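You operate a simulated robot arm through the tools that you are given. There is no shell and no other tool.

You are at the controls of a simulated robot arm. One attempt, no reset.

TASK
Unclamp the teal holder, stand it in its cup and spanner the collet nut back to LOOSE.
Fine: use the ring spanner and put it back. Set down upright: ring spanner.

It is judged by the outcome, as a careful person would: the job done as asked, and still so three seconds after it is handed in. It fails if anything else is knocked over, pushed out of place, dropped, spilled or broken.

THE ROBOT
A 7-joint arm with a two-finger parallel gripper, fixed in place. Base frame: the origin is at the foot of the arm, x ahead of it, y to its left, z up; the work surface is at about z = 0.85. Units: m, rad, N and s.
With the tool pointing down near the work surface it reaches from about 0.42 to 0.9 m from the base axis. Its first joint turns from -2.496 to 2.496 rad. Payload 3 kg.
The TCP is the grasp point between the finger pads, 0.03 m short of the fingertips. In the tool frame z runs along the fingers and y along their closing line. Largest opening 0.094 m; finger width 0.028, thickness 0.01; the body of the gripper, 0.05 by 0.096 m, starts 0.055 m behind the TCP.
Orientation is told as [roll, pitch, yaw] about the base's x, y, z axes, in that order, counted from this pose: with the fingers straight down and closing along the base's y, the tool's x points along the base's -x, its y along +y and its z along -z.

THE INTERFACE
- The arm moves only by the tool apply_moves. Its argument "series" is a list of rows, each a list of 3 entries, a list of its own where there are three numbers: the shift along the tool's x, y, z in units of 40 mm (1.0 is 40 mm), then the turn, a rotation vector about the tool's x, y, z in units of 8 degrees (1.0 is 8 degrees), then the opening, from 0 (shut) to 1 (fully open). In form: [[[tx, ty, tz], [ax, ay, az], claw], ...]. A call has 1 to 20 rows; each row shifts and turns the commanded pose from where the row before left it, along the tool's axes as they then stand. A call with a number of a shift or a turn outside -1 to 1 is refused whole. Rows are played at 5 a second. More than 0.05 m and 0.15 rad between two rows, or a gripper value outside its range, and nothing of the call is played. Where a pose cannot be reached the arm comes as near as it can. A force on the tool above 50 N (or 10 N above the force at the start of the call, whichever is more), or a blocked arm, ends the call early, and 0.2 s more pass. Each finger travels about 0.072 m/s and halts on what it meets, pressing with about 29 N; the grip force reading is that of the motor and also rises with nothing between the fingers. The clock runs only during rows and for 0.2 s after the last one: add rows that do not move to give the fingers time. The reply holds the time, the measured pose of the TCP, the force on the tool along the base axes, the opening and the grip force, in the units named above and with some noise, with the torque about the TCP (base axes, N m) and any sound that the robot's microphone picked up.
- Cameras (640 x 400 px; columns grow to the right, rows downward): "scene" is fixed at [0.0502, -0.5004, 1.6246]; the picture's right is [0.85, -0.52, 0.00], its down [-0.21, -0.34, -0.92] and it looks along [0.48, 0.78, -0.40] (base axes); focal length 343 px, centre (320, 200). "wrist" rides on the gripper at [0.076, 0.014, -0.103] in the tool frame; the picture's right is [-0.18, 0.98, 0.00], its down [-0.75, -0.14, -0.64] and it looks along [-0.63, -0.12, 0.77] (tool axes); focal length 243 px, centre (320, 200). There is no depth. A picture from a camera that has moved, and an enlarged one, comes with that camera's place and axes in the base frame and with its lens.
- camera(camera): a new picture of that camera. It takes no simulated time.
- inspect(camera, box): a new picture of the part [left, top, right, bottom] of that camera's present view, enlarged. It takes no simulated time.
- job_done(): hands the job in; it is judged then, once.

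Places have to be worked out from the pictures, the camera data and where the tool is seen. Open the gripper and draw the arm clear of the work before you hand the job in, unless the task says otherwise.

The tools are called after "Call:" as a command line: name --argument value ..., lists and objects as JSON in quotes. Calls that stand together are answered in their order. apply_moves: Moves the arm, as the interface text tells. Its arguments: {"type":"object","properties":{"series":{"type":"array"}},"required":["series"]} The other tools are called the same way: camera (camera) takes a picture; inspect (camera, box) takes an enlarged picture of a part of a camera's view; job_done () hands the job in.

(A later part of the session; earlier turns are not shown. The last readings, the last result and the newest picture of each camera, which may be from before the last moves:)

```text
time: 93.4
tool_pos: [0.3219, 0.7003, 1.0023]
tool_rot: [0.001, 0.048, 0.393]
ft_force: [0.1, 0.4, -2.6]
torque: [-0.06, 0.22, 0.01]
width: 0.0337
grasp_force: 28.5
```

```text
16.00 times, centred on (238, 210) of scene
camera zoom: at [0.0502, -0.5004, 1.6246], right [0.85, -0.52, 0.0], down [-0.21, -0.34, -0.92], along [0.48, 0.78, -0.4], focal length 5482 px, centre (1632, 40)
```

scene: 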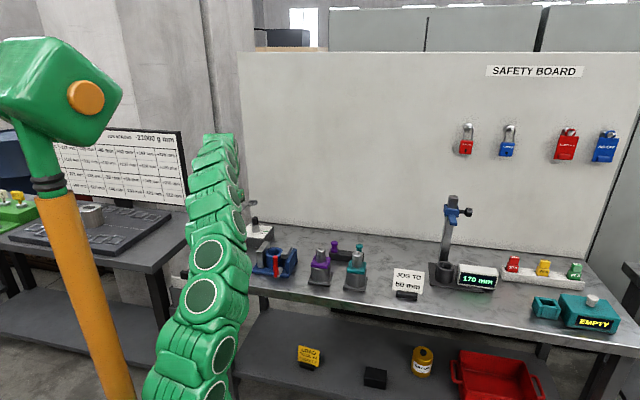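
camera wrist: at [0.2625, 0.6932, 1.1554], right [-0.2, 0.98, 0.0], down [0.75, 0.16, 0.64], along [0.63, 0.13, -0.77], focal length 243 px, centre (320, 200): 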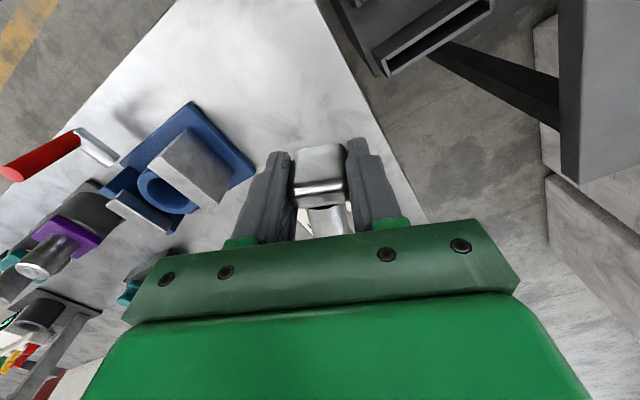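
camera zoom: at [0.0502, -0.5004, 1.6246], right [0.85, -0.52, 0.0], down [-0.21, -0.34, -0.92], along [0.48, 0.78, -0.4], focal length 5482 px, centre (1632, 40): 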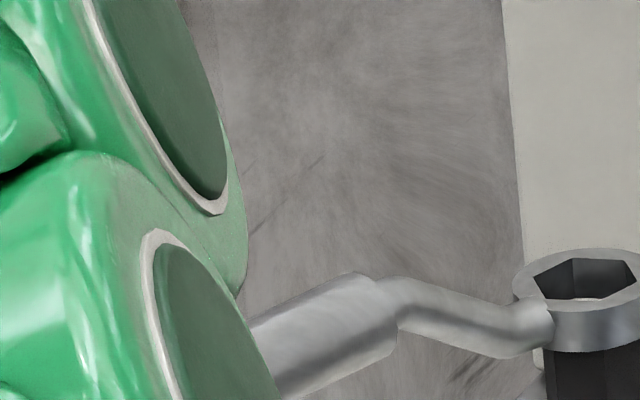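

The ring is now level and centred, hovering <1 mm above the nut. I touch down lightly and run a small spiral search to let it drop on.

Call:
apply_moves --series '[[[0, 0, 0.03], [0, 0, 0], 0], [[0.006, 0, 0.005], [0, 0, 0], 0], [[0, 0.006, 0], [0, 0, 0], 0], [[-0.012, 0, 0], [0, 0, 0], 0], [[0, -0.012, 0], [0, 0, 0], 0], [[0.018, 0, 0], [0, 0, 0], 0], [[0, 0.018, 0], [0, 0, 0], 0], [[-0.024, 0, 0], [0, 0, 0], 0], [[0, -0.024, 0], [0, 0, 0], 0], [[0, 0, 0], [0, 0, 0], 0]]'

Call:
inspect --camera "scene" --box '[242, 206, 274, 226]'

```text
time: 95.6
tool_pos: [0.3244, 0.6976, 1.0026]
tool_rot: [-0.001, 0.049, 0.393]
ft_force: [-0.2, 0.4, -4.0]
torque: [-0.07, 0.2, 0.0]
width: 0.0337
grasp_force: 28.9
```

```text
16.00 times, centred on (258, 216) of scene
camera zoom: at [0.0502, -0.5004, 1.6246], right [0.85, -0.52, 0.0], down [-0.21, -0.34, -0.92], along [0.48, 0.78, -0.4], focal length 5482 px, centre (1312, -56)
```

zoom: 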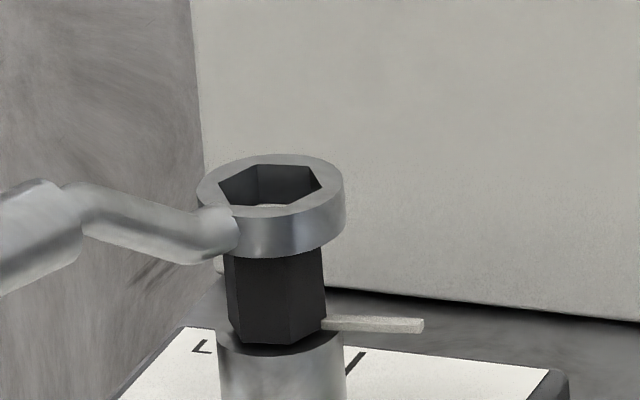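

Not in contact yet. I return to the centre, lower 1.2 mm more for a light preload, and repeat the spiral.

Call:
apply_moves --series '[[[0.012, 0.012, 0], [0, 0, 0], 0], [[0, 0, 0.035], [0, 0, 0], 0], [[0.006, 0, 0.005], [0, 0, 0], 0], [[0, 0.006, 0], [0, 0, 0], 0], [[-0.012, 0, 0], [0, 0, 0], 0], [[0, -0.012, 0], [0, 0, 0], 0], [[0.018, 0, 0], [0, 0, 0], 0], [[0, 0.018, 0], [0, 0, 0], 0], [[-0.012, -0.012, 0], [0, 0, 0], 0], [[0, 0, 0], [0, 0, 0], 0]]'

Call:
inspect --camera "scene" --box '[242, 206, 274, 226]'

```text
time: 97.8
tool_pos: [0.3223, 0.6987, 1.0]
tool_rot: [0.002, 0.048, 0.393]
ft_force: [-2.1, -1.4, 2.9]
torque: [0.41, -0.78, -0.03]
width: 0.0337
grasp_force: 29.0
```

```text
16.00 times, centred on (258, 216) of scene
camera zoom: at [0.0502, -0.5004, 1.6246], right [0.85, -0.52, 0.0], down [-0.21, -0.34, -0.92], along [0.48, 0.78, -0.4], focal length 5482 px, centre (1312, -56)
```

zoom: 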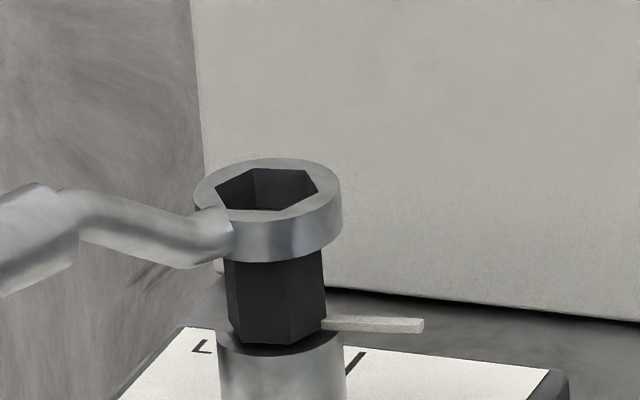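

Still seated on top. I run a raster in the most uncertain direction (toward/away from the scene camera) with a lighter preload.

Call:
apply_moves --series '[[[0, 0, -0.012], [0, 0, 0], 0], [[0.0121, -0.0088, 0], [0, 0, 0], 0], [[-0.0121, 0.0088, 0], [0, 0, 0], 0], [[-0.0121, 0.0088, 0], [0, 0, 0], 0], [[-0.0121, 0.0088, 0], [0, 0, 0], 0], [[0.0059, 0.0081, 0], [0, 0, 0], 0], [[0.0121, -0.0088, 0], [0, 0, 0], 0], [[0.0121, -0.0088, 0], [0, 0, 0], 0], [[0.0121, -0.0088, 0], [0, 0, 0], 0], [[0, 0, 0], [0, 0, 0], 0]]'

Call:
inspect --camera "scene" --box '[242, 206, 274, 226]'

```text
time: 100.0
tool_pos: [0.3227, 0.6992, 1.002]
tool_rot: [-0.001, 0.049, 0.393]
ft_force: [-0.7, 0.3, -3.6]
torque: [-0.05, 0.08, 0.03]
width: 0.0336
grasp_force: 29.1
```

```text
16.00 times, centred on (258, 216) of scene
camera zoom: at [0.0502, -0.5004, 1.6246], right [0.85, -0.52, 0.0], down [-0.21, -0.34, -0.92], along [0.48, 0.78, -0.4], focal length 5482 px, centre (1312, -56)
```

zoom: 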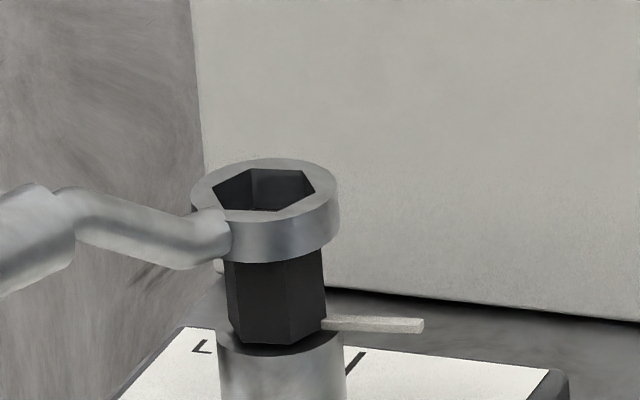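

Contact was lost at the end of the raster. I lower 0.8 mm at this spot and check.

Call:
apply_moves --series '[[[0, 0, 0.02], [0, 0, 0], 0], [[0, 0, 0.01], [0, 0, 0], 0], [[0, 0, 0], [0, 0, 0], 0]]'

Call:
inspect --camera "scene" --box '[242, 206, 274, 226]'

```text
time: 100.8
tool_pos: [0.3216, 0.6987, 1.0012]
tool_rot: [-0.001, 0.048, 0.393]
ft_force: [1.8, 1.6, 2.8]
torque: [0.49, -0.89, 0.09]
width: 0.0338
grasp_force: 28.8
```

```text
16.00 times, centred on (258, 216) of scene
camera zoom: at [0.0502, -0.5004, 1.6246], right [0.85, -0.52, 0.0], down [-0.21, -0.34, -0.92], along [0.48, 0.78, -0.4], focal length 5482 px, centre (1312, -56)
```

zoom: 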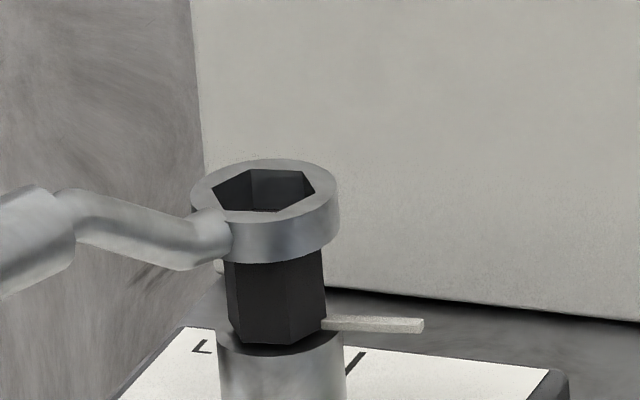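

Contact torques indicate the best depth is ~1.5 mm farther (with ~0.5 mm right). I unload, go there, and press lightly.

Call:
apply_moves --series '[[[0, 0, -0.03], [0, 0, 0], 0], [[-0.0397, 0.0134, 0], [0, 0, 0], 0], [[0, 0, 0.025], [0, 0, 0], 0], [[0, 0, 0], [0, 0, 0], 0]]'

Call:
inspect --camera "scene" --box '[242, 206, 274, 226]'

```text
time: 101.8
tool_pos: [0.3234, 0.7001, 0.9999]
tool_rot: [0.001, 0.048, 0.392]
ft_force: [-1.9, 0.5, 2.2]
torque: [0.35, -0.52, 0.2]
width: 0.0337
grasp_force: 28.9
```

```text
16.00 times, centred on (258, 216) of scene
camera zoom: at [0.0502, -0.5004, 1.6246], right [0.85, -0.52, 0.0], down [-0.21, -0.34, -0.92], along [0.48, 0.78, -0.4], focal length 5482 px, centre (1312, -56)
```

zoom: 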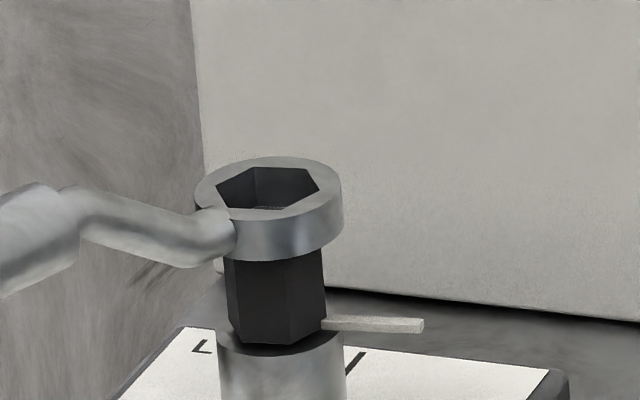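

Contact is now on the left/near side, so I slide left slowly under light load, letting it drop in when aligned.

Call:
apply_moves --series '[[[0.0029, 0.004, 0], [0, 0, 0], 0], [[0.0029, 0.004, 0], [0, 0, 0], 0], [[0.0029, 0.004, 0], [0, 0, 0], 0], [[0.0029, 0.004, 0], [0, 0, 0], 0], [[0, 0, 0], [0, 0, 0], 0]]'

Call:
inspect --camera "scene" --box '[242, 206, 274, 226]'

```text
time: 103.0
tool_pos: [0.3217, 0.7, 0.9996]
tool_rot: [0.002, 0.048, 0.394]
ft_force: [0.0, -0.5, -0.4]
torque: [0.13, -0.26, -0.19]
width: 0.0338
grasp_force: 29.6
```

```text
16.00 times, centred on (258, 216) of scene
camera zoom: at [0.0502, -0.5004, 1.6246], right [0.85, -0.52, 0.0], down [-0.21, -0.34, -0.92], along [0.48, 0.78, -0.4], focal length 5482 px, centre (1312, -56)
```

zoom: 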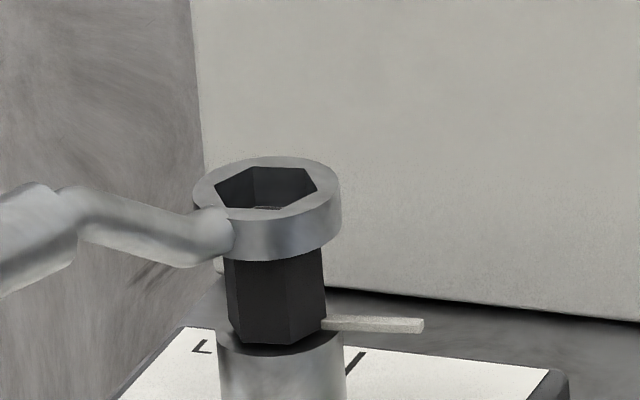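

Contact force dropped noticeably here. I press down 1 mm to see whether it slips over the nut.

Call:
apply_moves --series '[[[0, 0, 0.02], [0, 0, 0], 0], [[0, 0, 0.01], [0, 0, 0], 0], [[0, 0, 0], [0, 0, 0], 0]]'

Call:
inspect --camera "scene" --box '[242, 206, 274, 226]'

```text
time: 103.8
tool_pos: [0.3214, 0.7003, 0.9991]
tool_rot: [0.0, 0.05, 0.393]
ft_force: [0.4, 0.7, 3.4]
torque: [0.48, -0.9, 0.06]
width: 0.0337
grasp_force: 29.0
```

```text
16.00 times, centred on (258, 216) of scene
camera zoom: at [0.0502, -0.5004, 1.6246], right [0.85, -0.52, 0.0], down [-0.21, -0.34, -0.92], along [0.48, 0.78, -0.4], focal length 5482 px, centre (1312, -56)
```

zoom: 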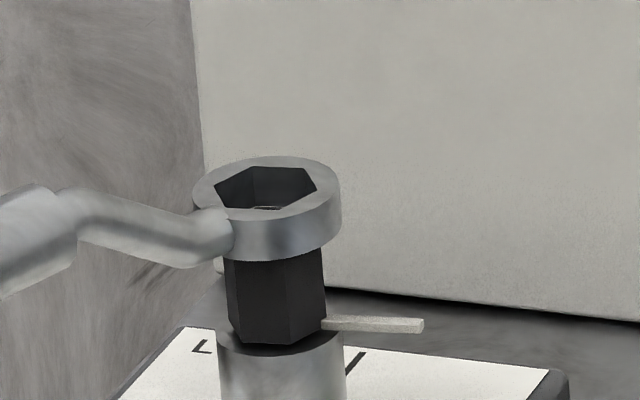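

By vertex-by-vertex comparison, yaw agrees within 0.5° and position within ~0.3 mm, so it should nearly fit (slack ≈±0.5 mm). I run a finer, wider spiral under lighter contact.

Call:
apply_moves --series '[[[-0.0044, -0.0061, -0.008], [0, 0, 0], 0], [[-0.0061, 0.0044, 0], [0, 0, 0], 0], [[0.0044, 0.0061, 0], [0, 0, 0], 0], [[0.0044, 0.0061, 0], [0, 0, 0], 0], [[0.0061, -0.0044, 0], [0, 0, 0], 0], [[0.0061, -0.0044, 0], [0, 0, 0], 0], [[-0.0044, -0.0061, 0], [0, 0, 0], 0], [[-0.0044, -0.0061, 0], [0, 0, 0], 0], [[-0.0044, -0.0061, 0], [0, 0, 0], 0], [[-0.0061, 0.0044, 0], [0, 0, 0], 0], [[-0.0061, 0.0044, 0], [0, 0, 0], 0], [[-0.0061, 0.0044, 0], [0, 0, 0], 0], [[0.0044, 0.0061, 0], [0, 0, 0], 0], [[0.0044, 0.0061, 0], [0, 0, 0], 0], [[0.0061, -0.0044, 0], [0, 0, 0], 0], [[0, 0, 0], [0, 0, 0], 0]]'

Call:
inspect --camera "scene" --box '[242, 206, 274, 226]'

```text
time: 107.2
tool_pos: [0.3227, 0.7026, 0.9989]
tool_rot: [-0.002, 0.048, 0.392]
ft_force: [0.1, 0.0, -3.1]
torque: [-0.07, 0.17, -0.02]
width: 0.0337
grasp_force: 29.3
```

```text
16.00 times, centred on (258, 216) of scene
camera zoom: at [0.0502, -0.5004, 1.6246], right [0.85, -0.52, 0.0], down [-0.21, -0.34, -0.92], along [0.48, 0.78, -0.4], focal length 5482 px, centre (1312, -56)
```

zoom: 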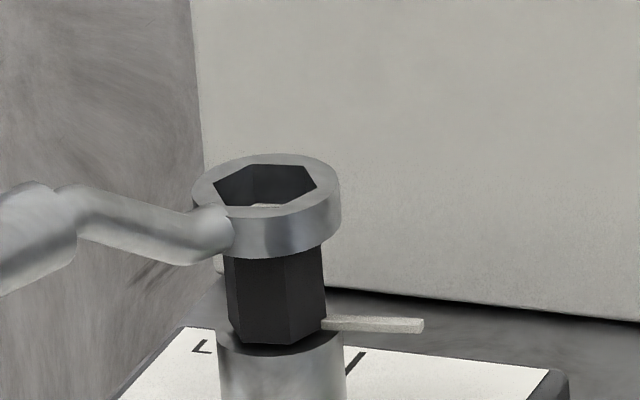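

Sustained pressing only creeps the pitch. I change tactic: tip the ring down at its far end so its far inner corner hooks over the nut's far corner, then pull back and level. First I raise and tilt by 6°.

Call:
apply_moves --series '[[[0, 0, -0.35], [0, 0, 0], 0], [[0, 0, -0.3], [0, 0, 0], 0], [[0, 0, 0], [0, 0.375, 0], 0], [[0, 0, 0], [0, 0.375, 0], 0], [[0, 0, 0], [0, 0, 0], 0]]'

Call:
inspect --camera "scene" --box '[242, 206, 274, 226]'

```text
time: 108.4
tool_pos: [0.3232, 0.7019, 1.0243]
tool_rot: [0.001, 0.152, 0.393]
ft_force: [0.2, 0.8, -2.9]
torque: [-0.09, 0.21, -0.03]
width: 0.034
grasp_force: 29.2
```

```text
16.00 times, centred on (258, 216) of scene
camera zoom: at [0.0502, -0.5004, 1.6246], right [0.85, -0.52, 0.0], down [-0.21, -0.34, -0.92], along [0.48, 0.78, -0.4], focal length 5482 px, centre (1312, -56)
```

zoom: 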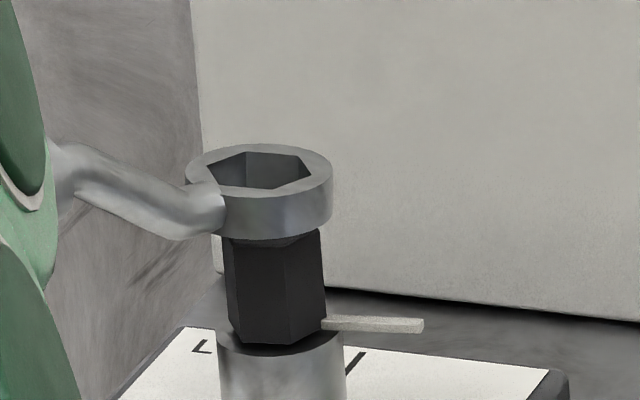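

Tilted as wanted. I move the ring forward 5.5 mm along its heading and lower 5 mm, then look.

Call:
apply_moves --series '[[[-0.068, 0, -0.0105], [0, 0, 0], 0], [[-0.068, 0, -0.0105], [0, 0, 0], 0], [[-0.0095, 0, 0.062], [0, 0, 0], 0], [[-0.0095, 0, 0.062], [0, 0, 0], 0], [[0, 0, 0], [0, 0, 0], 0]]'

Call:
inspect --camera "scene" --box '[242, 206, 274, 226]'

```text
time: 109.6
tool_pos: [0.3286, 0.7031, 1.0199]
tool_rot: [0.0, 0.155, 0.393]
ft_force: [-0.5, -0.1, -3.1]
torque: [-0.05, 0.21, 0.02]
width: 0.0338
grasp_force: 28.6
```

```text
16.00 times, centred on (258, 216) of scene
camera zoom: at [0.0502, -0.5004, 1.6246], right [0.85, -0.52, 0.0], down [-0.21, -0.34, -0.92], along [0.48, 0.78, -0.4], focal length 5482 px, centre (1312, -56)
```

zoom: 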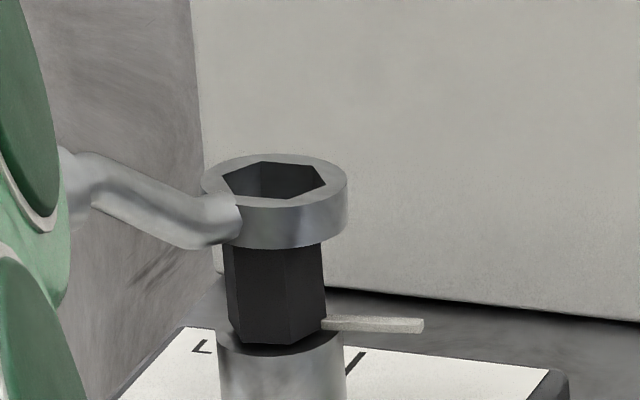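

Position matches the plan (ring ~1.5 mm forward, about 2 mm above the nut plane). I lower 3 mm so the far inner corner drops beyond the nut's far corner.

Call:
apply_moves --series '[[[-0.0038, 0, 0.0247], [0, 0, 0], 0], [[-0.0038, 0, 0.0247], [0, 0, 0], 0], [[-0.0038, 0, 0.0247], [0, 0, 0], 0], [[0, 0, 0], [0, 0, 0], 0]]'

Call:
inspect --camera "scene" --box '[242, 206, 274, 226]'

```text
time: 110.6
tool_pos: [0.33, 0.7033, 1.0166]
tool_rot: [0.001, 0.153, 0.394]
ft_force: [-2.5, -0.3, 4.9]
torque: [0.42, -0.83, 0.1]
width: 0.0339
grasp_force: 28.9
```

```text
16.00 times, centred on (258, 216) of scene
camera zoom: at [0.0502, -0.5004, 1.6246], right [0.85, -0.52, 0.0], down [-0.21, -0.34, -0.92], along [0.48, 0.78, -0.4], focal length 5482 px, centre (1312, -56)
```

zoom: 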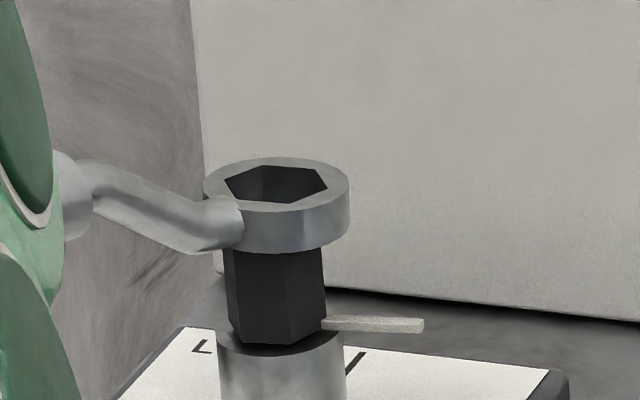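

Contact with the torque arm shorter than the ring centre, i.e. the near rim is resting on the nut as intended for the hook. I lighten the load and pull back slowly along the heading so the near rim clears and the far corner catches.

Call:
apply_moves --series '[[[0.0019, 0, -0.0124], [0, 0, 0], 0], [[0.00988, 0, 0.0015], [0, 0, 0], 0], [[0.00988, 0, 0.0015], [0, 0, 0], 0], [[0.00988, 0, 0.0015], [0, 0, 0], 0], [[0, 0, 0], [0, 0, 0], 0]]'

Call:
inspect --camera "scene" --box '[242, 206, 274, 226]'

```text
time: 111.8
tool_pos: [0.3277, 0.7025, 1.017]
tool_rot: [0.001, 0.153, 0.392]
ft_force: [-1.3, 0.4, -1.1]
torque: [-0.06, 0.19, 0.0]
width: 0.0338
grasp_force: 29.0
```

```text
16.00 times, centred on (258, 216) of scene
camera zoom: at [0.0502, -0.5004, 1.6246], right [0.85, -0.52, 0.0], down [-0.21, -0.34, -0.92], along [0.48, 0.78, -0.4], focal length 5482 px, centre (1312, -56)
```

zoom: 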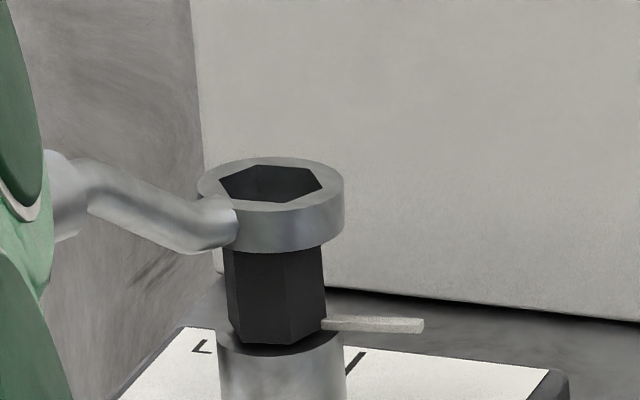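

Free again after pulling back 1.2 mm. I lower 1 mm and check.

Call:
apply_moves --series '[[[-0.0019, 0, 0.0124], [0, 0, 0], 0], [[-0.0019, 0, 0.0124], [0, 0, 0], 0], [[0, 0, 0], [0, 0, 0], 0]]'

Call:
inspect --camera "scene" --box '[242, 206, 274, 226]'

```text
time: 112.6
tool_pos: [0.3264, 0.7034, 1.0156]
tool_rot: [0.002, 0.153, 0.393]
ft_force: [-1.3, 0.2, -3.7]
torque: [-0.06, 0.27, 0.08]
width: 0.0335
grasp_force: 28.5
```

```text
16.00 times, centred on (258, 216) of scene
camera zoom: at [0.0502, -0.5004, 1.6246], right [0.85, -0.52, 0.0], down [-0.21, -0.34, -0.92], along [0.48, 0.78, -0.4], focal length 5482 px, centre (1312, -56)
```

zoom: 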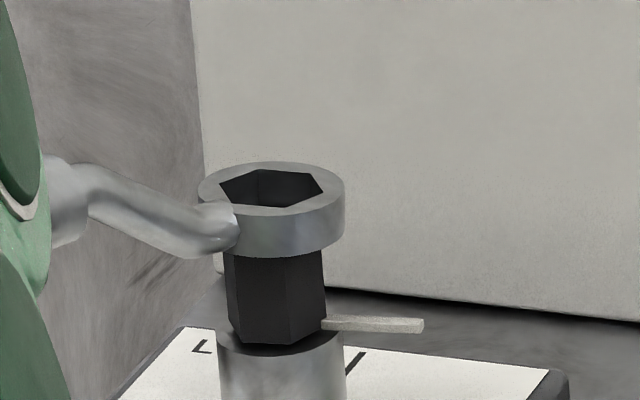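

The ring went lower than before with no contact — promising. I keep lowering in small steps.

Call:
apply_moves --series '[[[-0.0019, 0, 0.0124], [0, 0, 0], 0], [[-0.0019, 0, 0.0124], [0, 0, 0], 0], [[0, 0, 0], [0, 0, 0], 0]]'

Call:
inspect --camera "scene" --box '[242, 206, 274, 226]'

```text
time: 113.4
tool_pos: [0.3284, 0.7021, 1.0155]
tool_rot: [0.001, 0.153, 0.392]
ft_force: [-3.0, 1.1, -2.3]
torque: [0.02, 0.18, 0.35]
width: 0.0336
grasp_force: 28.6
```

```text
16.00 times, centred on (258, 216) of scene
camera zoom: at [0.0502, -0.5004, 1.6246], right [0.85, -0.52, 0.0], down [-0.21, -0.34, -0.92], along [0.48, 0.78, -0.4], focal length 5482 px, centre (1312, -56)
```

zoom: 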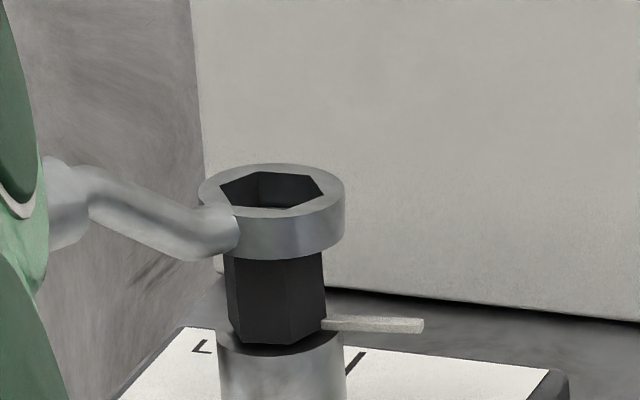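

There's a sideways reaction with no vertical load: the nut is now inside the ring. I ease 0.3 mm left/back and lower another millimetre.

Call:
apply_moves --series '[[[0.0074, 0.0075, 0.0011], [0, 0, 0], 0], [[-0.0019, 0, 0.0124], [0, 0, 0], 0], [[-0.0019, 0, 0.0124], [0, 0, 0], 0], [[0, 0, 0], [0, 0, 0], 0]]'

Call:
inspect --camera "scene" --box '[242, 206, 274, 226]'

```text
time: 114.4
tool_pos: [0.326, 0.7017, 1.0134]
tool_rot: [0.0, 0.154, 0.392]
ft_force: [-2.3, 0.1, -3.2]
torque: [-0.1, 0.29, 0.09]
width: 0.0335
grasp_force: 28.8
```

```text
16.00 times, centred on (258, 216) of scene
camera zoom: at [0.0502, -0.5004, 1.6246], right [0.85, -0.52, 0.0], down [-0.21, -0.34, -0.92], along [0.48, 0.78, -0.4], focal length 5482 px, centre (1312, -56)
```

zoom: 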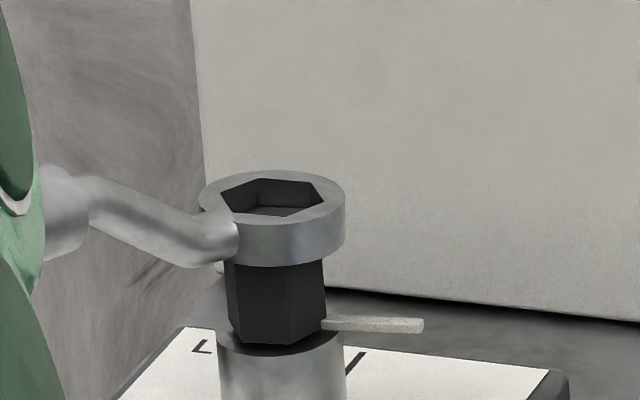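

The nut's top is now visible inside the ring — it's engaged. I level the spanner gradually while lowering the handle correspondingly.

Call:
apply_moves --series '[[[0.0048, 0, 0.0741], [0, -0.094, 0], 0], [[0.0048, 0, 0.0741], [0, -0.094, 0], 0], [[0.0048, 0, 0.0741], [0, -0.094, 0], 0], [[0, 0, 0], [0, 0, 0], 0]]'

Call:
inspect --camera "scene" --box '[242, 206, 274, 226]'

```text
time: 115.4
tool_pos: [0.3259, 0.7017, 1.0064]
tool_rot: [0.001, 0.113, 0.392]
ft_force: [-4.0, -0.3, -1.1]
torque: [0.09, 0.08, 0.44]
width: 0.0337
grasp_force: 29.2
```

```text
16.00 times, centred on (258, 216) of scene
camera zoom: at [0.0502, -0.5004, 1.6246], right [0.85, -0.52, 0.0], down [-0.21, -0.34, -0.92], along [0.48, 0.78, -0.4], focal length 5482 px, centre (1312, -56)
```

zoom: 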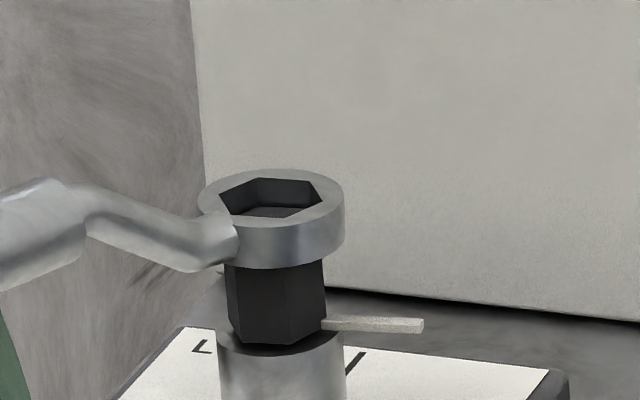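

Still engaged and leveling nicely; a small backward correction is indicated. I continue leveling and lowering.

Call:
apply_moves --series '[[[0.009, 0.002, 0.0746], [0, -0.094, 0], 0], [[0.009, 0.002, 0.0746], [0, -0.094, 0], 0], [[0.007, 0, 0.0746], [0, -0.094, 0], 0], [[0, 0, 0], [0, 0, 0], 0]]'

Call:
inspect --camera "scene" --box '[242, 206, 274, 226]'

```text
time: 116.4
tool_pos: [0.324, 0.7016, 0.9973]
tool_rot: [0.001, 0.075, 0.392]
ft_force: [-0.5, -1.4, -1.8]
torque: [-0.11, 0.13, -0.22]
width: 0.034
grasp_force: 29.0
```

```text
16.00 times, centred on (258, 216) of scene
camera zoom: at [0.0502, -0.5004, 1.6246], right [0.85, -0.52, 0.0], down [-0.21, -0.34, -0.92], along [0.48, 0.78, -0.4], focal length 5482 px, centre (1312, -56)
```

zoom: 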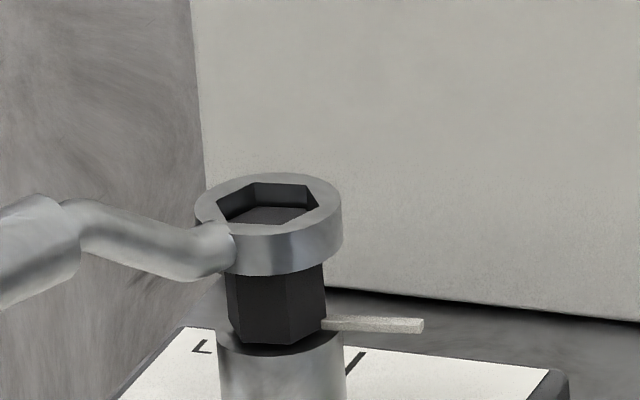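

Ring is engaged about 5 mm and level, forces small. I lower straight down another 6 mm for full engagement.

Call:
apply_moves --series '[[[-0.0028, 0, 0.0374], [0, 0, 0], 0], [[-0.0028, 0, 0.0374], [0, 0, 0], 0], [[-0.0028, 0, 0.0374], [0, 0, 0], 0], [[-0.0028, 0, 0.0374], [0, 0, 0], 0], [[0, 0, 0], [0, 0, 0], 0]]'

Call:
inspect --camera "scene" --box '[242, 206, 274, 226]'

```text
time: 117.6
tool_pos: [0.324, 0.7015, 0.9905]
tool_rot: [0.0, 0.074, 0.393]
ft_force: [0.0, 0.9, -3.1]
torque: [-0.07, 0.17, -0.02]
width: 0.0338
grasp_force: 29.4
```

```text
16.00 times, centred on (258, 216) of scene
camera zoom: at [0.0502, -0.5004, 1.6246], right [0.85, -0.52, 0.0], down [-0.21, -0.34, -0.92], along [0.48, 0.78, -0.4], focal length 5482 px, centre (1312, -56)
```

zoom: 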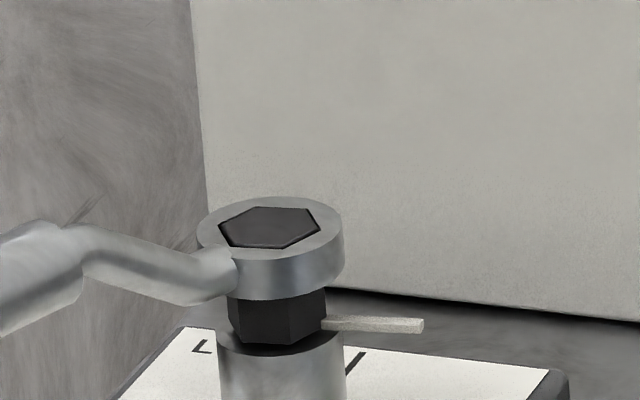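

The ring is fully over the nut with no load. I lower 3 mm more for margin, then start a first 5° counter-clockwise turn about the nut and check the reaction.

Call:
apply_moves --series '[[[-0.0028, 0, 0.0374], [0, 0, 0], 0], [[-0.0028, 0, 0.0374], [0, 0, 0], 0], [[-0.0044, -0.2, 0], [0.023, 0, -0.3117], 0], [[-0.0131, -0.2, 0], [0.023, 0, -0.3117], 0], [[0, 0, 0], [0, 0, 0], 0]]'

Call:
inspect --camera "scene" --box '[242, 206, 274, 226]'

```text
time: 118.8
tool_pos: [0.331, 0.6868, 0.9876]
tool_rot: [0.002, 0.077, 0.481]
ft_force: [-5.7, -3.3, -5.3]
torque: [-0.35, 0.72, -0.19]
width: 0.0337
grasp_force: 29.0
```

```text
16.00 times, centred on (258, 216) of scene
camera zoom: at [0.0502, -0.5004, 1.6246], right [0.85, -0.52, 0.0], down [-0.21, -0.34, -0.92], along [0.48, 0.78, -0.4], focal length 5482 px, centre (1312, -56)
```

zoom: 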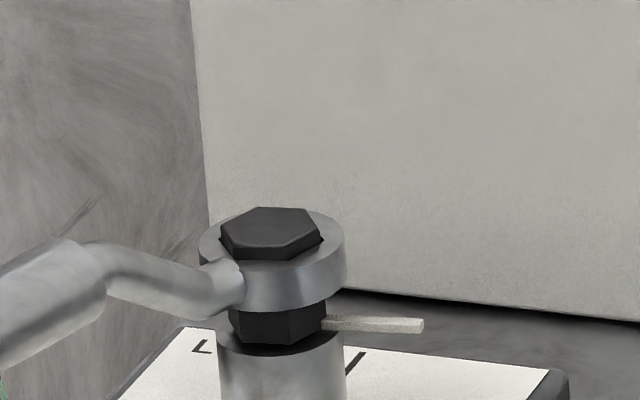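

The reaction is only a small backward push (I over-advanced ~0.4 mm); the pointer hasn't moved yet as play is taken up. I correct that and turn a further 7.5°.

Call:
apply_moves --series '[[[0.006, -0.2, 0], [0.023, 0, -0.3117], 0], [[-0.0044, -0.2, 0], [0.023, 0, -0.3117], 0], [[-0.0044, -0.2, 0], [0.023, 0, -0.3117], 0], [[0, 0, 0], [0, 0, 0], 0]]'

Call:
inspect --camera "scene" --box '[242, 206, 274, 226]'

```text
time: 119.8
tool_pos: [0.3421, 0.6671, 0.9894]
tool_rot: [0.001, 0.072, 0.611]
ft_force: [2.1, 1.0, 2.9]
torque: [0.55, -0.86, -0.18]
width: 0.0337
grasp_force: 29.1
```

```text
16.00 times, centred on (258, 216) of scene
camera zoom: at [0.0502, -0.5004, 1.6246], right [0.85, -0.52, 0.0], down [-0.21, -0.34, -0.92], along [0.48, 0.78, -0.4], focal length 5482 px, centre (1312, -56)
```

zoom: 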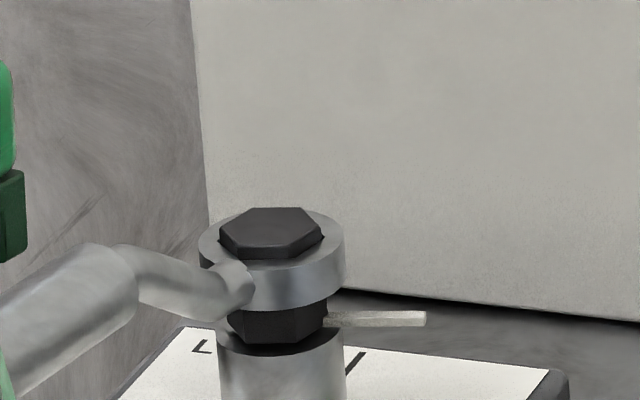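

The pointer has started to move with only small forces, so the nut turns freely. I continue 10° more.

Call:
apply_moves --series '[[[-0.0044, -0.2, 0], [0.023, 0, -0.3117], 0], [[-0.0044, -0.2, 0], [0.023, 0, -0.3117], 0], [[-0.0044, -0.2, 0], [0.023, 0, -0.3117], 0], [[-0.0044, -0.2, 0], [0.023, 0, -0.3117], 0], [[0, 0, 0], [0, 0, 0], 0]]'

Call:
inspect --camera "scene" --box '[242, 206, 274, 226]'

Call:
camera --camera "wrist"

```text
time: 121.0
tool_pos: [0.3625, 0.6427, 0.9864]
tool_rot: [0.001, 0.077, 0.785]
ft_force: [-4.4, -7.7, -5.8]
torque: [-0.61, 0.54, -0.46]
width: 0.0337
grasp_force: 29.6
```

```text
16.00 times, centred on (258, 216) of scene
camera zoom: at [0.0502, -0.5004, 1.6246], right [0.85, -0.52, 0.0], down [-0.21, -0.34, -0.92], along [0.48, 0.78, -0.4], focal length 5482 px, centre (1312, -56)
```

zoom: 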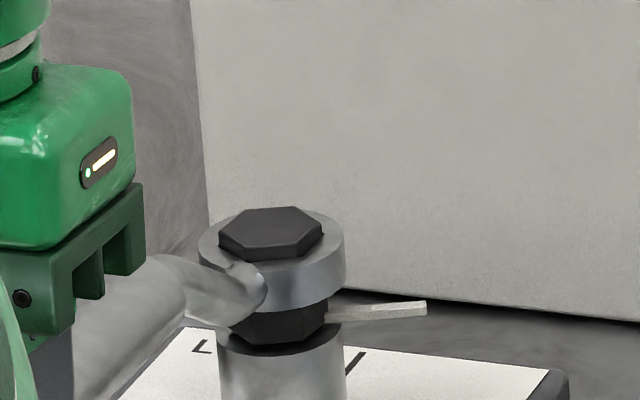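

```text
taken
camera wrist: at [0.3055, 0.6033, 1.0947], right [-0.56, 0.82, -0.01], down [0.67, 0.47, 0.58], along [0.49, 0.32, -0.81], focal length 243 px, centre (320, 200)
```

wrist: 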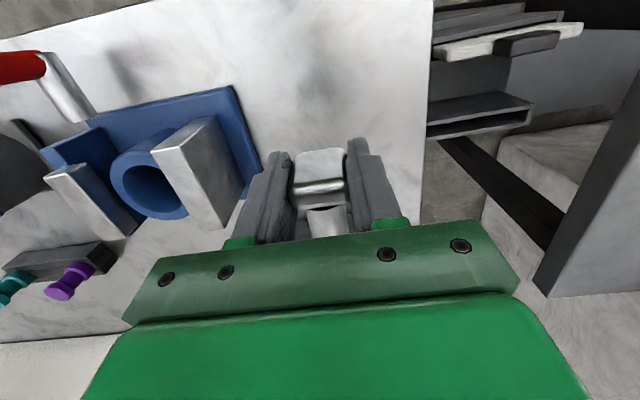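

The nut keeps turning easily. The handle will soon sweep above the vise's left jaw, so I check that clearance before continuing.

Call:
inspect --camera "scene" --box '[250, 230, 306, 282]'

Call:
inspect --camera "wrist" --box '[30, 80, 270, 240]'

Call:
inspect --camera "scene" --box '[225, 195, 297, 245]'

```text
7.69 times, centred on (278, 256) of scene
camera zoom: at [0.0502, -0.5004, 1.6246], right [0.85, -0.52, 0.0], down [-0.21, -0.34, -0.92], along [0.48, 0.78, -0.4], focal length 2635 px, centre (643, -231)
```

zoom: 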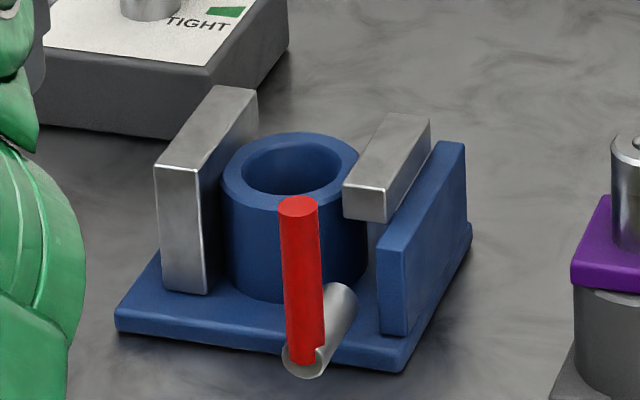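

```text
2.50 times, centred on (150, 160) of wrist
camera zoom: at [0.3055, 0.6033, 1.0947], right [-0.56, 0.82, -0.01], down [0.67, 0.47, 0.58], along [0.49, 0.32, -0.81], focal length 606 px, centre (745, 300)
```

zoom: 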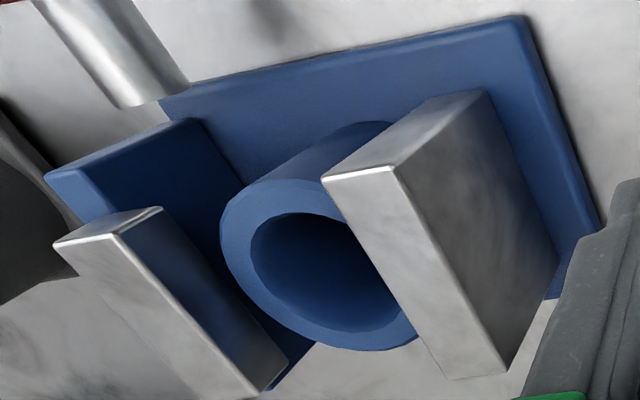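

```text
8.00 times, centred on (261, 220) of scene
camera zoom: at [0.0502, -0.5004, 1.6246], right [0.85, -0.52, 0.0], down [-0.21, -0.34, -0.92], along [0.48, 0.78, -0.4], focal length 2741 px, centre (792, 40)
```

zoom: 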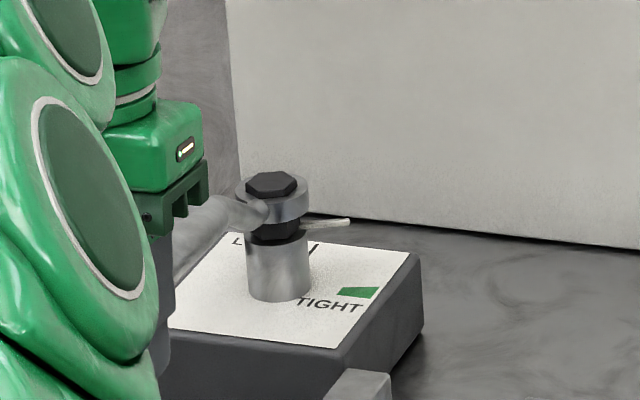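

Jaw top is at about z≈0.933, roughly 15 mm below the block — safe to pass. I continue the turn with a 0.5 mm backward correction.

Call:
apply_moves --series '[[[0.008, -0.2, 0], [0.023, 0, -0.3117], 0], [[-0.0044, -0.2, 0], [0.023, 0, -0.3117], 0], [[-0.0044, -0.2, 0], [0.023, 0, -0.3117], 0], [[-0.0044, -0.2, 0], [0.023, 0, -0.3117], 0], [[0, 0, 0], [0, 0, 0], 0]]'

Call:
inspect --camera "scene" --box '[242, 206, 274, 226]'

```text
time: 122.2
tool_pos: [0.3884, 0.6214, 0.9881]
tool_rot: [0.003, 0.075, 0.959]
ft_force: [-15.0, -28.9, 2.7]
torque: [0.0, -0.18, -0.76]
width: 0.0341
grasp_force: 29.0
```

```text
16.00 times, centred on (258, 216) of scene
camera zoom: at [0.0502, -0.5004, 1.6246], right [0.85, -0.52, 0.0], down [-0.21, -0.34, -0.92], along [0.48, 0.78, -0.4], focal length 5482 px, centre (1312, -56)
```

zoom: 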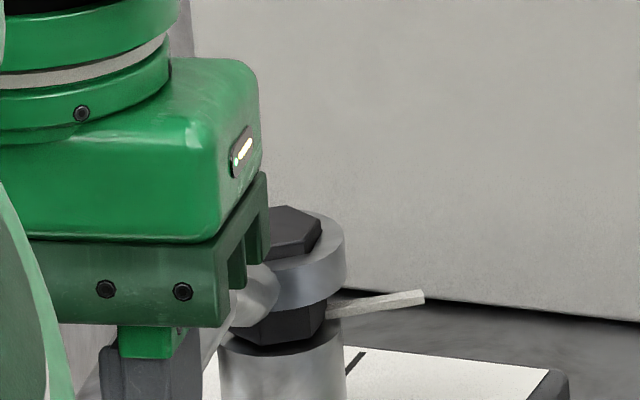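

A 32 N backward push shows my turning circle is off by ~2 mm here. I back the tool off 2 mm along the handle and re-read the forces.

Call:
apply_moves --series '[[[0.025, -0.003, 0.002], [0, 0, 0], 0], [[0.025, -0.003, 0.002], [0, 0, 0], 0], [[0, 0, 0], [0, 0, 0], 0]]'

Call:
inspect --camera "scene" --box '[242, 206, 274, 226]'

```text
time: 123.0
tool_pos: [0.3885, 0.621, 0.9882]
tool_rot: [0.001, 0.072, 0.961]
ft_force: [17.6, 24.8, -7.9]
torque: [0.07, -0.11, -0.08]
width: 0.0343
grasp_force: 28.4
```

```text
16.00 times, centred on (258, 216) of scene
camera zoom: at [0.0502, -0.5004, 1.6246], right [0.85, -0.52, 0.0], down [-0.21, -0.34, -0.92], along [0.48, 0.78, -0.4], focal length 5482 px, centre (1312, -56)
```

zoom: 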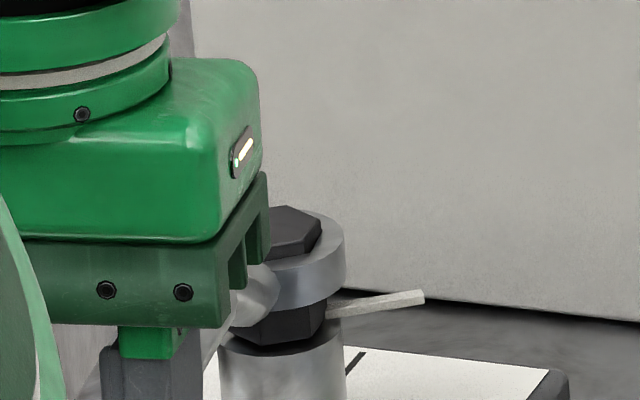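

That overshot: stiffness along the handle is ~31 N/mm. Going forward again by 1 mm should null it.

Call:
apply_moves --series '[[[-0.0125, 0, -0.001], [0, 0, 0], 0], [[-0.012, 0, -0.001], [0, 0, 0], 0], [[0, 0, 0], [0, 0, 0], 0]]'

```text
time: 123.8
tool_pos: [0.3873, 0.6202, 0.9867]
tool_rot: [0.003, 0.076, 0.96]
ft_force: [11.5, 20.9, -1.8]
torque: [0.78, -0.45, 0.39]
width: 0.0338
grasp_force: 29.3
```

The spanner slid slightly in the grip at ±30 N. I move forward 0.75 mm more to null the remaining pull.

Call:
apply_moves --series '[[[-0.01, 0, -0.0007], [0, 0, 0], 0], [[-0.009, 0, -0.0007], [0, 0, 0], 0], [[0, 0, 0], [0, 0, 0], 0]]'

Call:
camera --camera "wrist"

```text
time: 124.6
tool_pos: [0.3867, 0.6212, 0.9875]
tool_rot: [0.0, 0.076, 0.958]
ft_force: [6.3, 10.9, -2.3]
torque: [0.48, -0.3, 0.18]
width: 0.0337
grasp_force: 28.6
```

```text
taken
camera wrist: at [0.3371, 0.5723, 1.0946], right [-0.7, 0.71, -0.01], down [0.58, 0.57, 0.58], along [0.42, 0.4, -0.81], focal length 243 px, centre (320, 200)
```

wrist: 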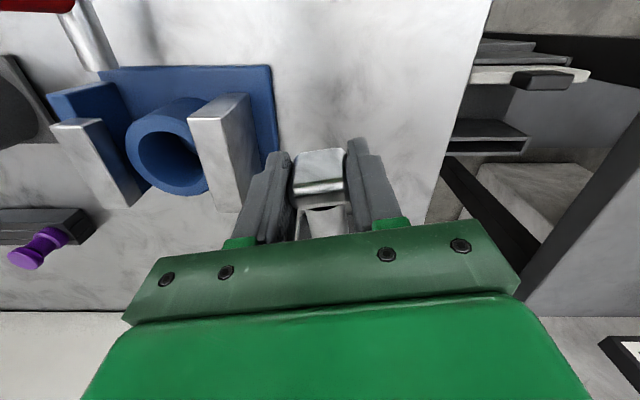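

Down to 12 N. I take out the remainder and continue turning with refined geometry (R≈0.182 m), in smaller increments.

Call:
apply_moves --series '[[[-0.013, 0, -0.001], [0, 0, 0], 0], [[-0.0028, -0.1985, 0], [0.023, 0, -0.3117], 0], [[-0.0028, -0.1985, 0], [0.023, 0, -0.3117], 0], [[0, 0, 0], [0, 0, 0], 0]]'

Call:
inspect --camera "scene" --box '[242, 206, 274, 226]'

```text
time: 125.6
tool_pos: [0.4016, 0.6114, 0.9874]
tool_rot: [0.003, 0.077, 1.046]
ft_force: [-11.6, -21.7, -2.2]
torque: [-0.55, 0.24, -0.41]
width: 0.0339
grasp_force: 29.2
```

```text
16.00 times, centred on (258, 216) of scene
camera zoom: at [0.0502, -0.5004, 1.6246], right [0.85, -0.52, 0.0], down [-0.21, -0.34, -0.92], along [0.48, 0.78, -0.4], focal length 5482 px, centre (1312, -56)
```

zoom: 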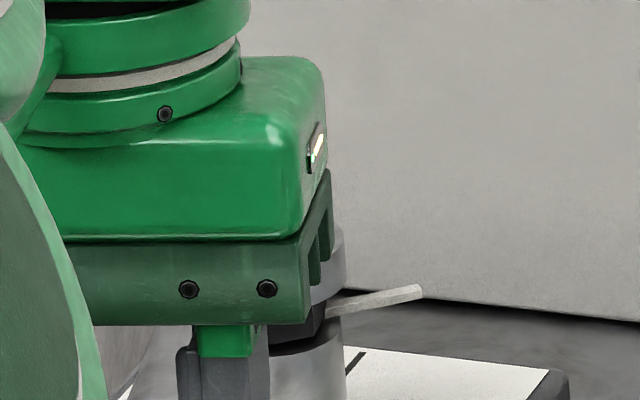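

Geometry still drifts along the handle (−25 N), with only ~0.4 N·m needed to turn the nut. I correct back 0.75 mm and continue with a small backward bias per step.

Call:
apply_moves --series '[[[0.018, 0, 0.0014], [0, 0, 0], 0], [[0.003, -0.1985, 0], [0.023, 0, -0.3117], 0], [[0.003, -0.1985, 0], [0.023, 0, -0.3117], 0], [[0, 0, 0], [0, 0, 0], 0]]'

Call:
inspect --camera "scene" --box '[225, 195, 297, 245]'

```text
time: 126.6
tool_pos: [0.4154, 0.6052, 0.9881]
tool_rot: [0.002, 0.074, 1.134]
ft_force: [-2.9, -14.6, -3.1]
torque: [-0.37, 0.01, -0.82]
width: 0.034
grasp_force: 28.8
```

```text
8.00 times, centred on (261, 220) of scene
camera zoom: at [0.0502, -0.5004, 1.6246], right [0.85, -0.52, 0.0], down [-0.21, -0.34, -0.92], along [0.48, 0.78, -0.4], focal length 2741 px, centre (792, 40)
```

zoom: 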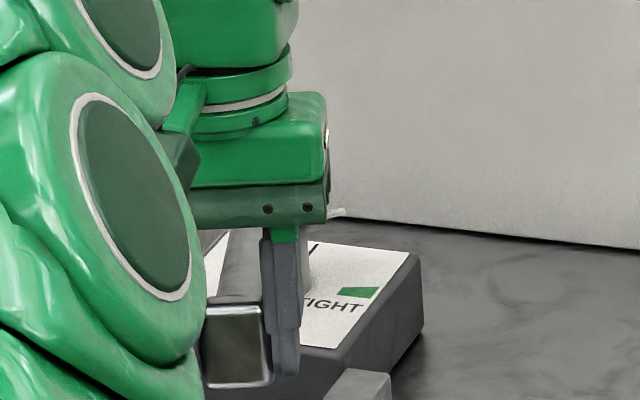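

Block bottom (z≈0.952) clears the jaw (≈0.94). I keep turning with corrections.

Call:
apply_moves --series '[[[0.0105, -0.002, 0.001], [0, 0, 0], 0], [[0.003, -0.1985, 0], [0.023, 0, -0.3117], 0], [[0.003, -0.1985, 0], [0.023, 0, -0.3117], 0], [[0, 0, 0], [0, 0, 0], 0]]'

Call:
inspect --camera "scene" --box '[235, 205, 307, 255]'

```text
time: 127.6
tool_pos: [0.4297, 0.599, 0.9863]
tool_rot: [0.001, 0.072, 1.222]
ft_force: [7.1, 18.3, -7.0]
torque: [-0.07, -0.01, -0.16]
width: 0.0341
grasp_force: 29.3
```

```text
8.00 times, centred on (271, 230) of scene
camera zoom: at [0.0502, -0.5004, 1.6246], right [0.85, -0.52, 0.0], down [-0.21, -0.34, -0.92], along [0.48, 0.78, -0.4], focal length 2741 px, centre (712, -40)
```

zoom: 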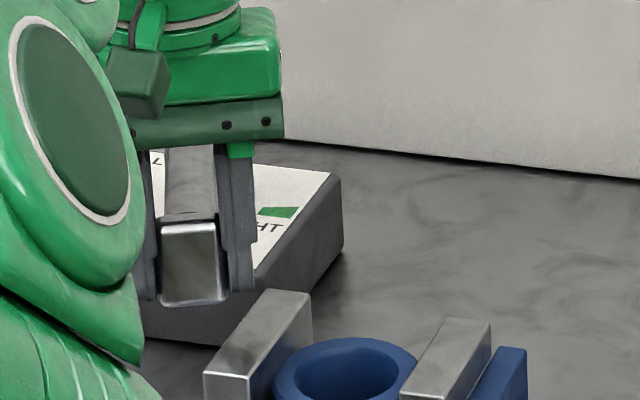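

Now slightly over-corrected (+20 N). I trim forward 0.35 mm and continue.

Call:
apply_moves --series '[[[-0.009, 0, -0.0007], [0, 0, 0], 0], [[0.0005, -0.1985, 0], [0.023, 0, -0.3117], 0], [[0.0005, -0.1985, 0], [0.023, 0, -0.3117], 0], [[0, 0, 0], [0, 0, 0], 0]]'

Call:
inspect --camera "scene" --box '[235, 205, 307, 255]'

Call:
camera --camera "wrist"

```text
time: 128.6
tool_pos: [0.4445, 0.5935, 0.9865]
tool_rot: [0.004, 0.074, 1.308]
ft_force: [2.2, 12.4, -4.9]
torque: [0.1, -0.03, 0.21]
width: 0.0347
grasp_force: 29.2
```

```text
8.00 times, centred on (271, 230) of scene
camera zoom: at [0.0502, -0.5004, 1.6246], right [0.85, -0.52, 0.0], down [-0.21, -0.34, -0.92], along [0.48, 0.78, -0.4], focal length 2741 px, centre (712, -40)
```

zoom: 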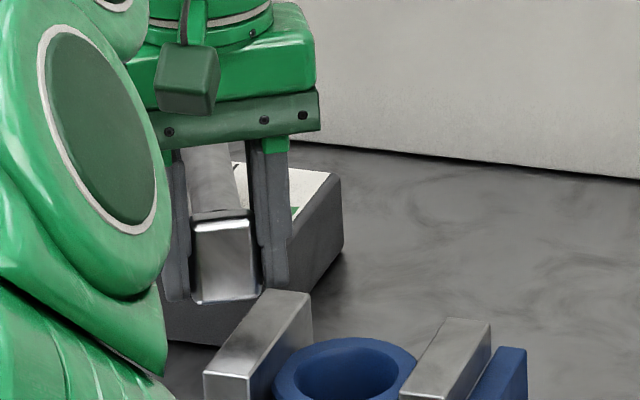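

```text
taken
camera wrist: at [0.4135, 0.5299, 1.0954], right [-0.9, 0.43, -0.01], down [0.35, 0.73, 0.58], along [0.26, 0.52, -0.81], focal length 243 px, centre (320, 200)
```

wrist: 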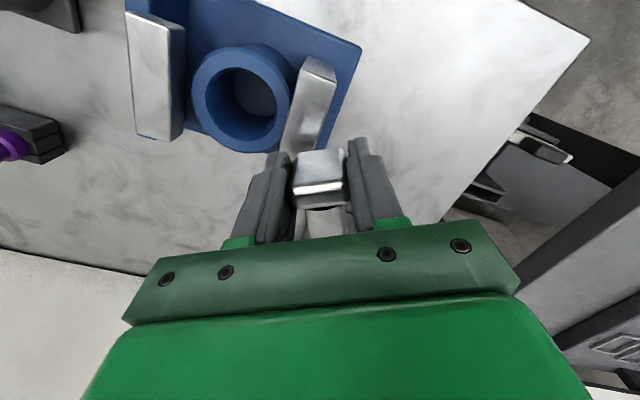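

Passing over the jaw with no contact. Based on pointer tracking so far, pointer angle ≈ heading − 62.6°, so I need heading ≈107°. I continue.

Call:
apply_moves --series '[[[-0.006, 0, -0.0005], [0, 0, 0], 0], [[0.0, -0.1985, 0], [0.023, 0, -0.3117], 0], [[0.0, -0.1985, 0], [0.023, 0, -0.3117], 0], [[0, 0, 0], [0, 0, 0], 0]]'

Call:
inspect --camera "scene" --box '[235, 205, 307, 255]'

```text
time: 129.6
tool_pos: [0.4595, 0.5896, 0.9873]
tool_rot: [0.002, 0.074, 1.397]
ft_force: [3.0, 18.6, -2.5]
torque: [0.52, -0.12, 0.18]
width: 0.0351
grasp_force: 29.2
```

```text
8.00 times, centred on (271, 230) of scene
camera zoom: at [0.0502, -0.5004, 1.6246], right [0.85, -0.52, 0.0], down [-0.21, -0.34, -0.92], along [0.48, 0.78, -0.4], focal length 2741 px, centre (712, -40)
```

zoom: 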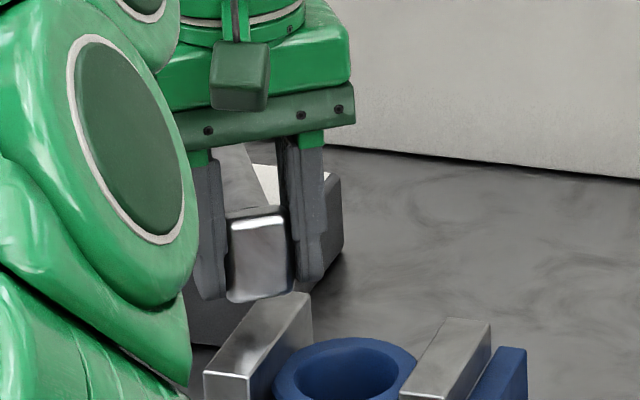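

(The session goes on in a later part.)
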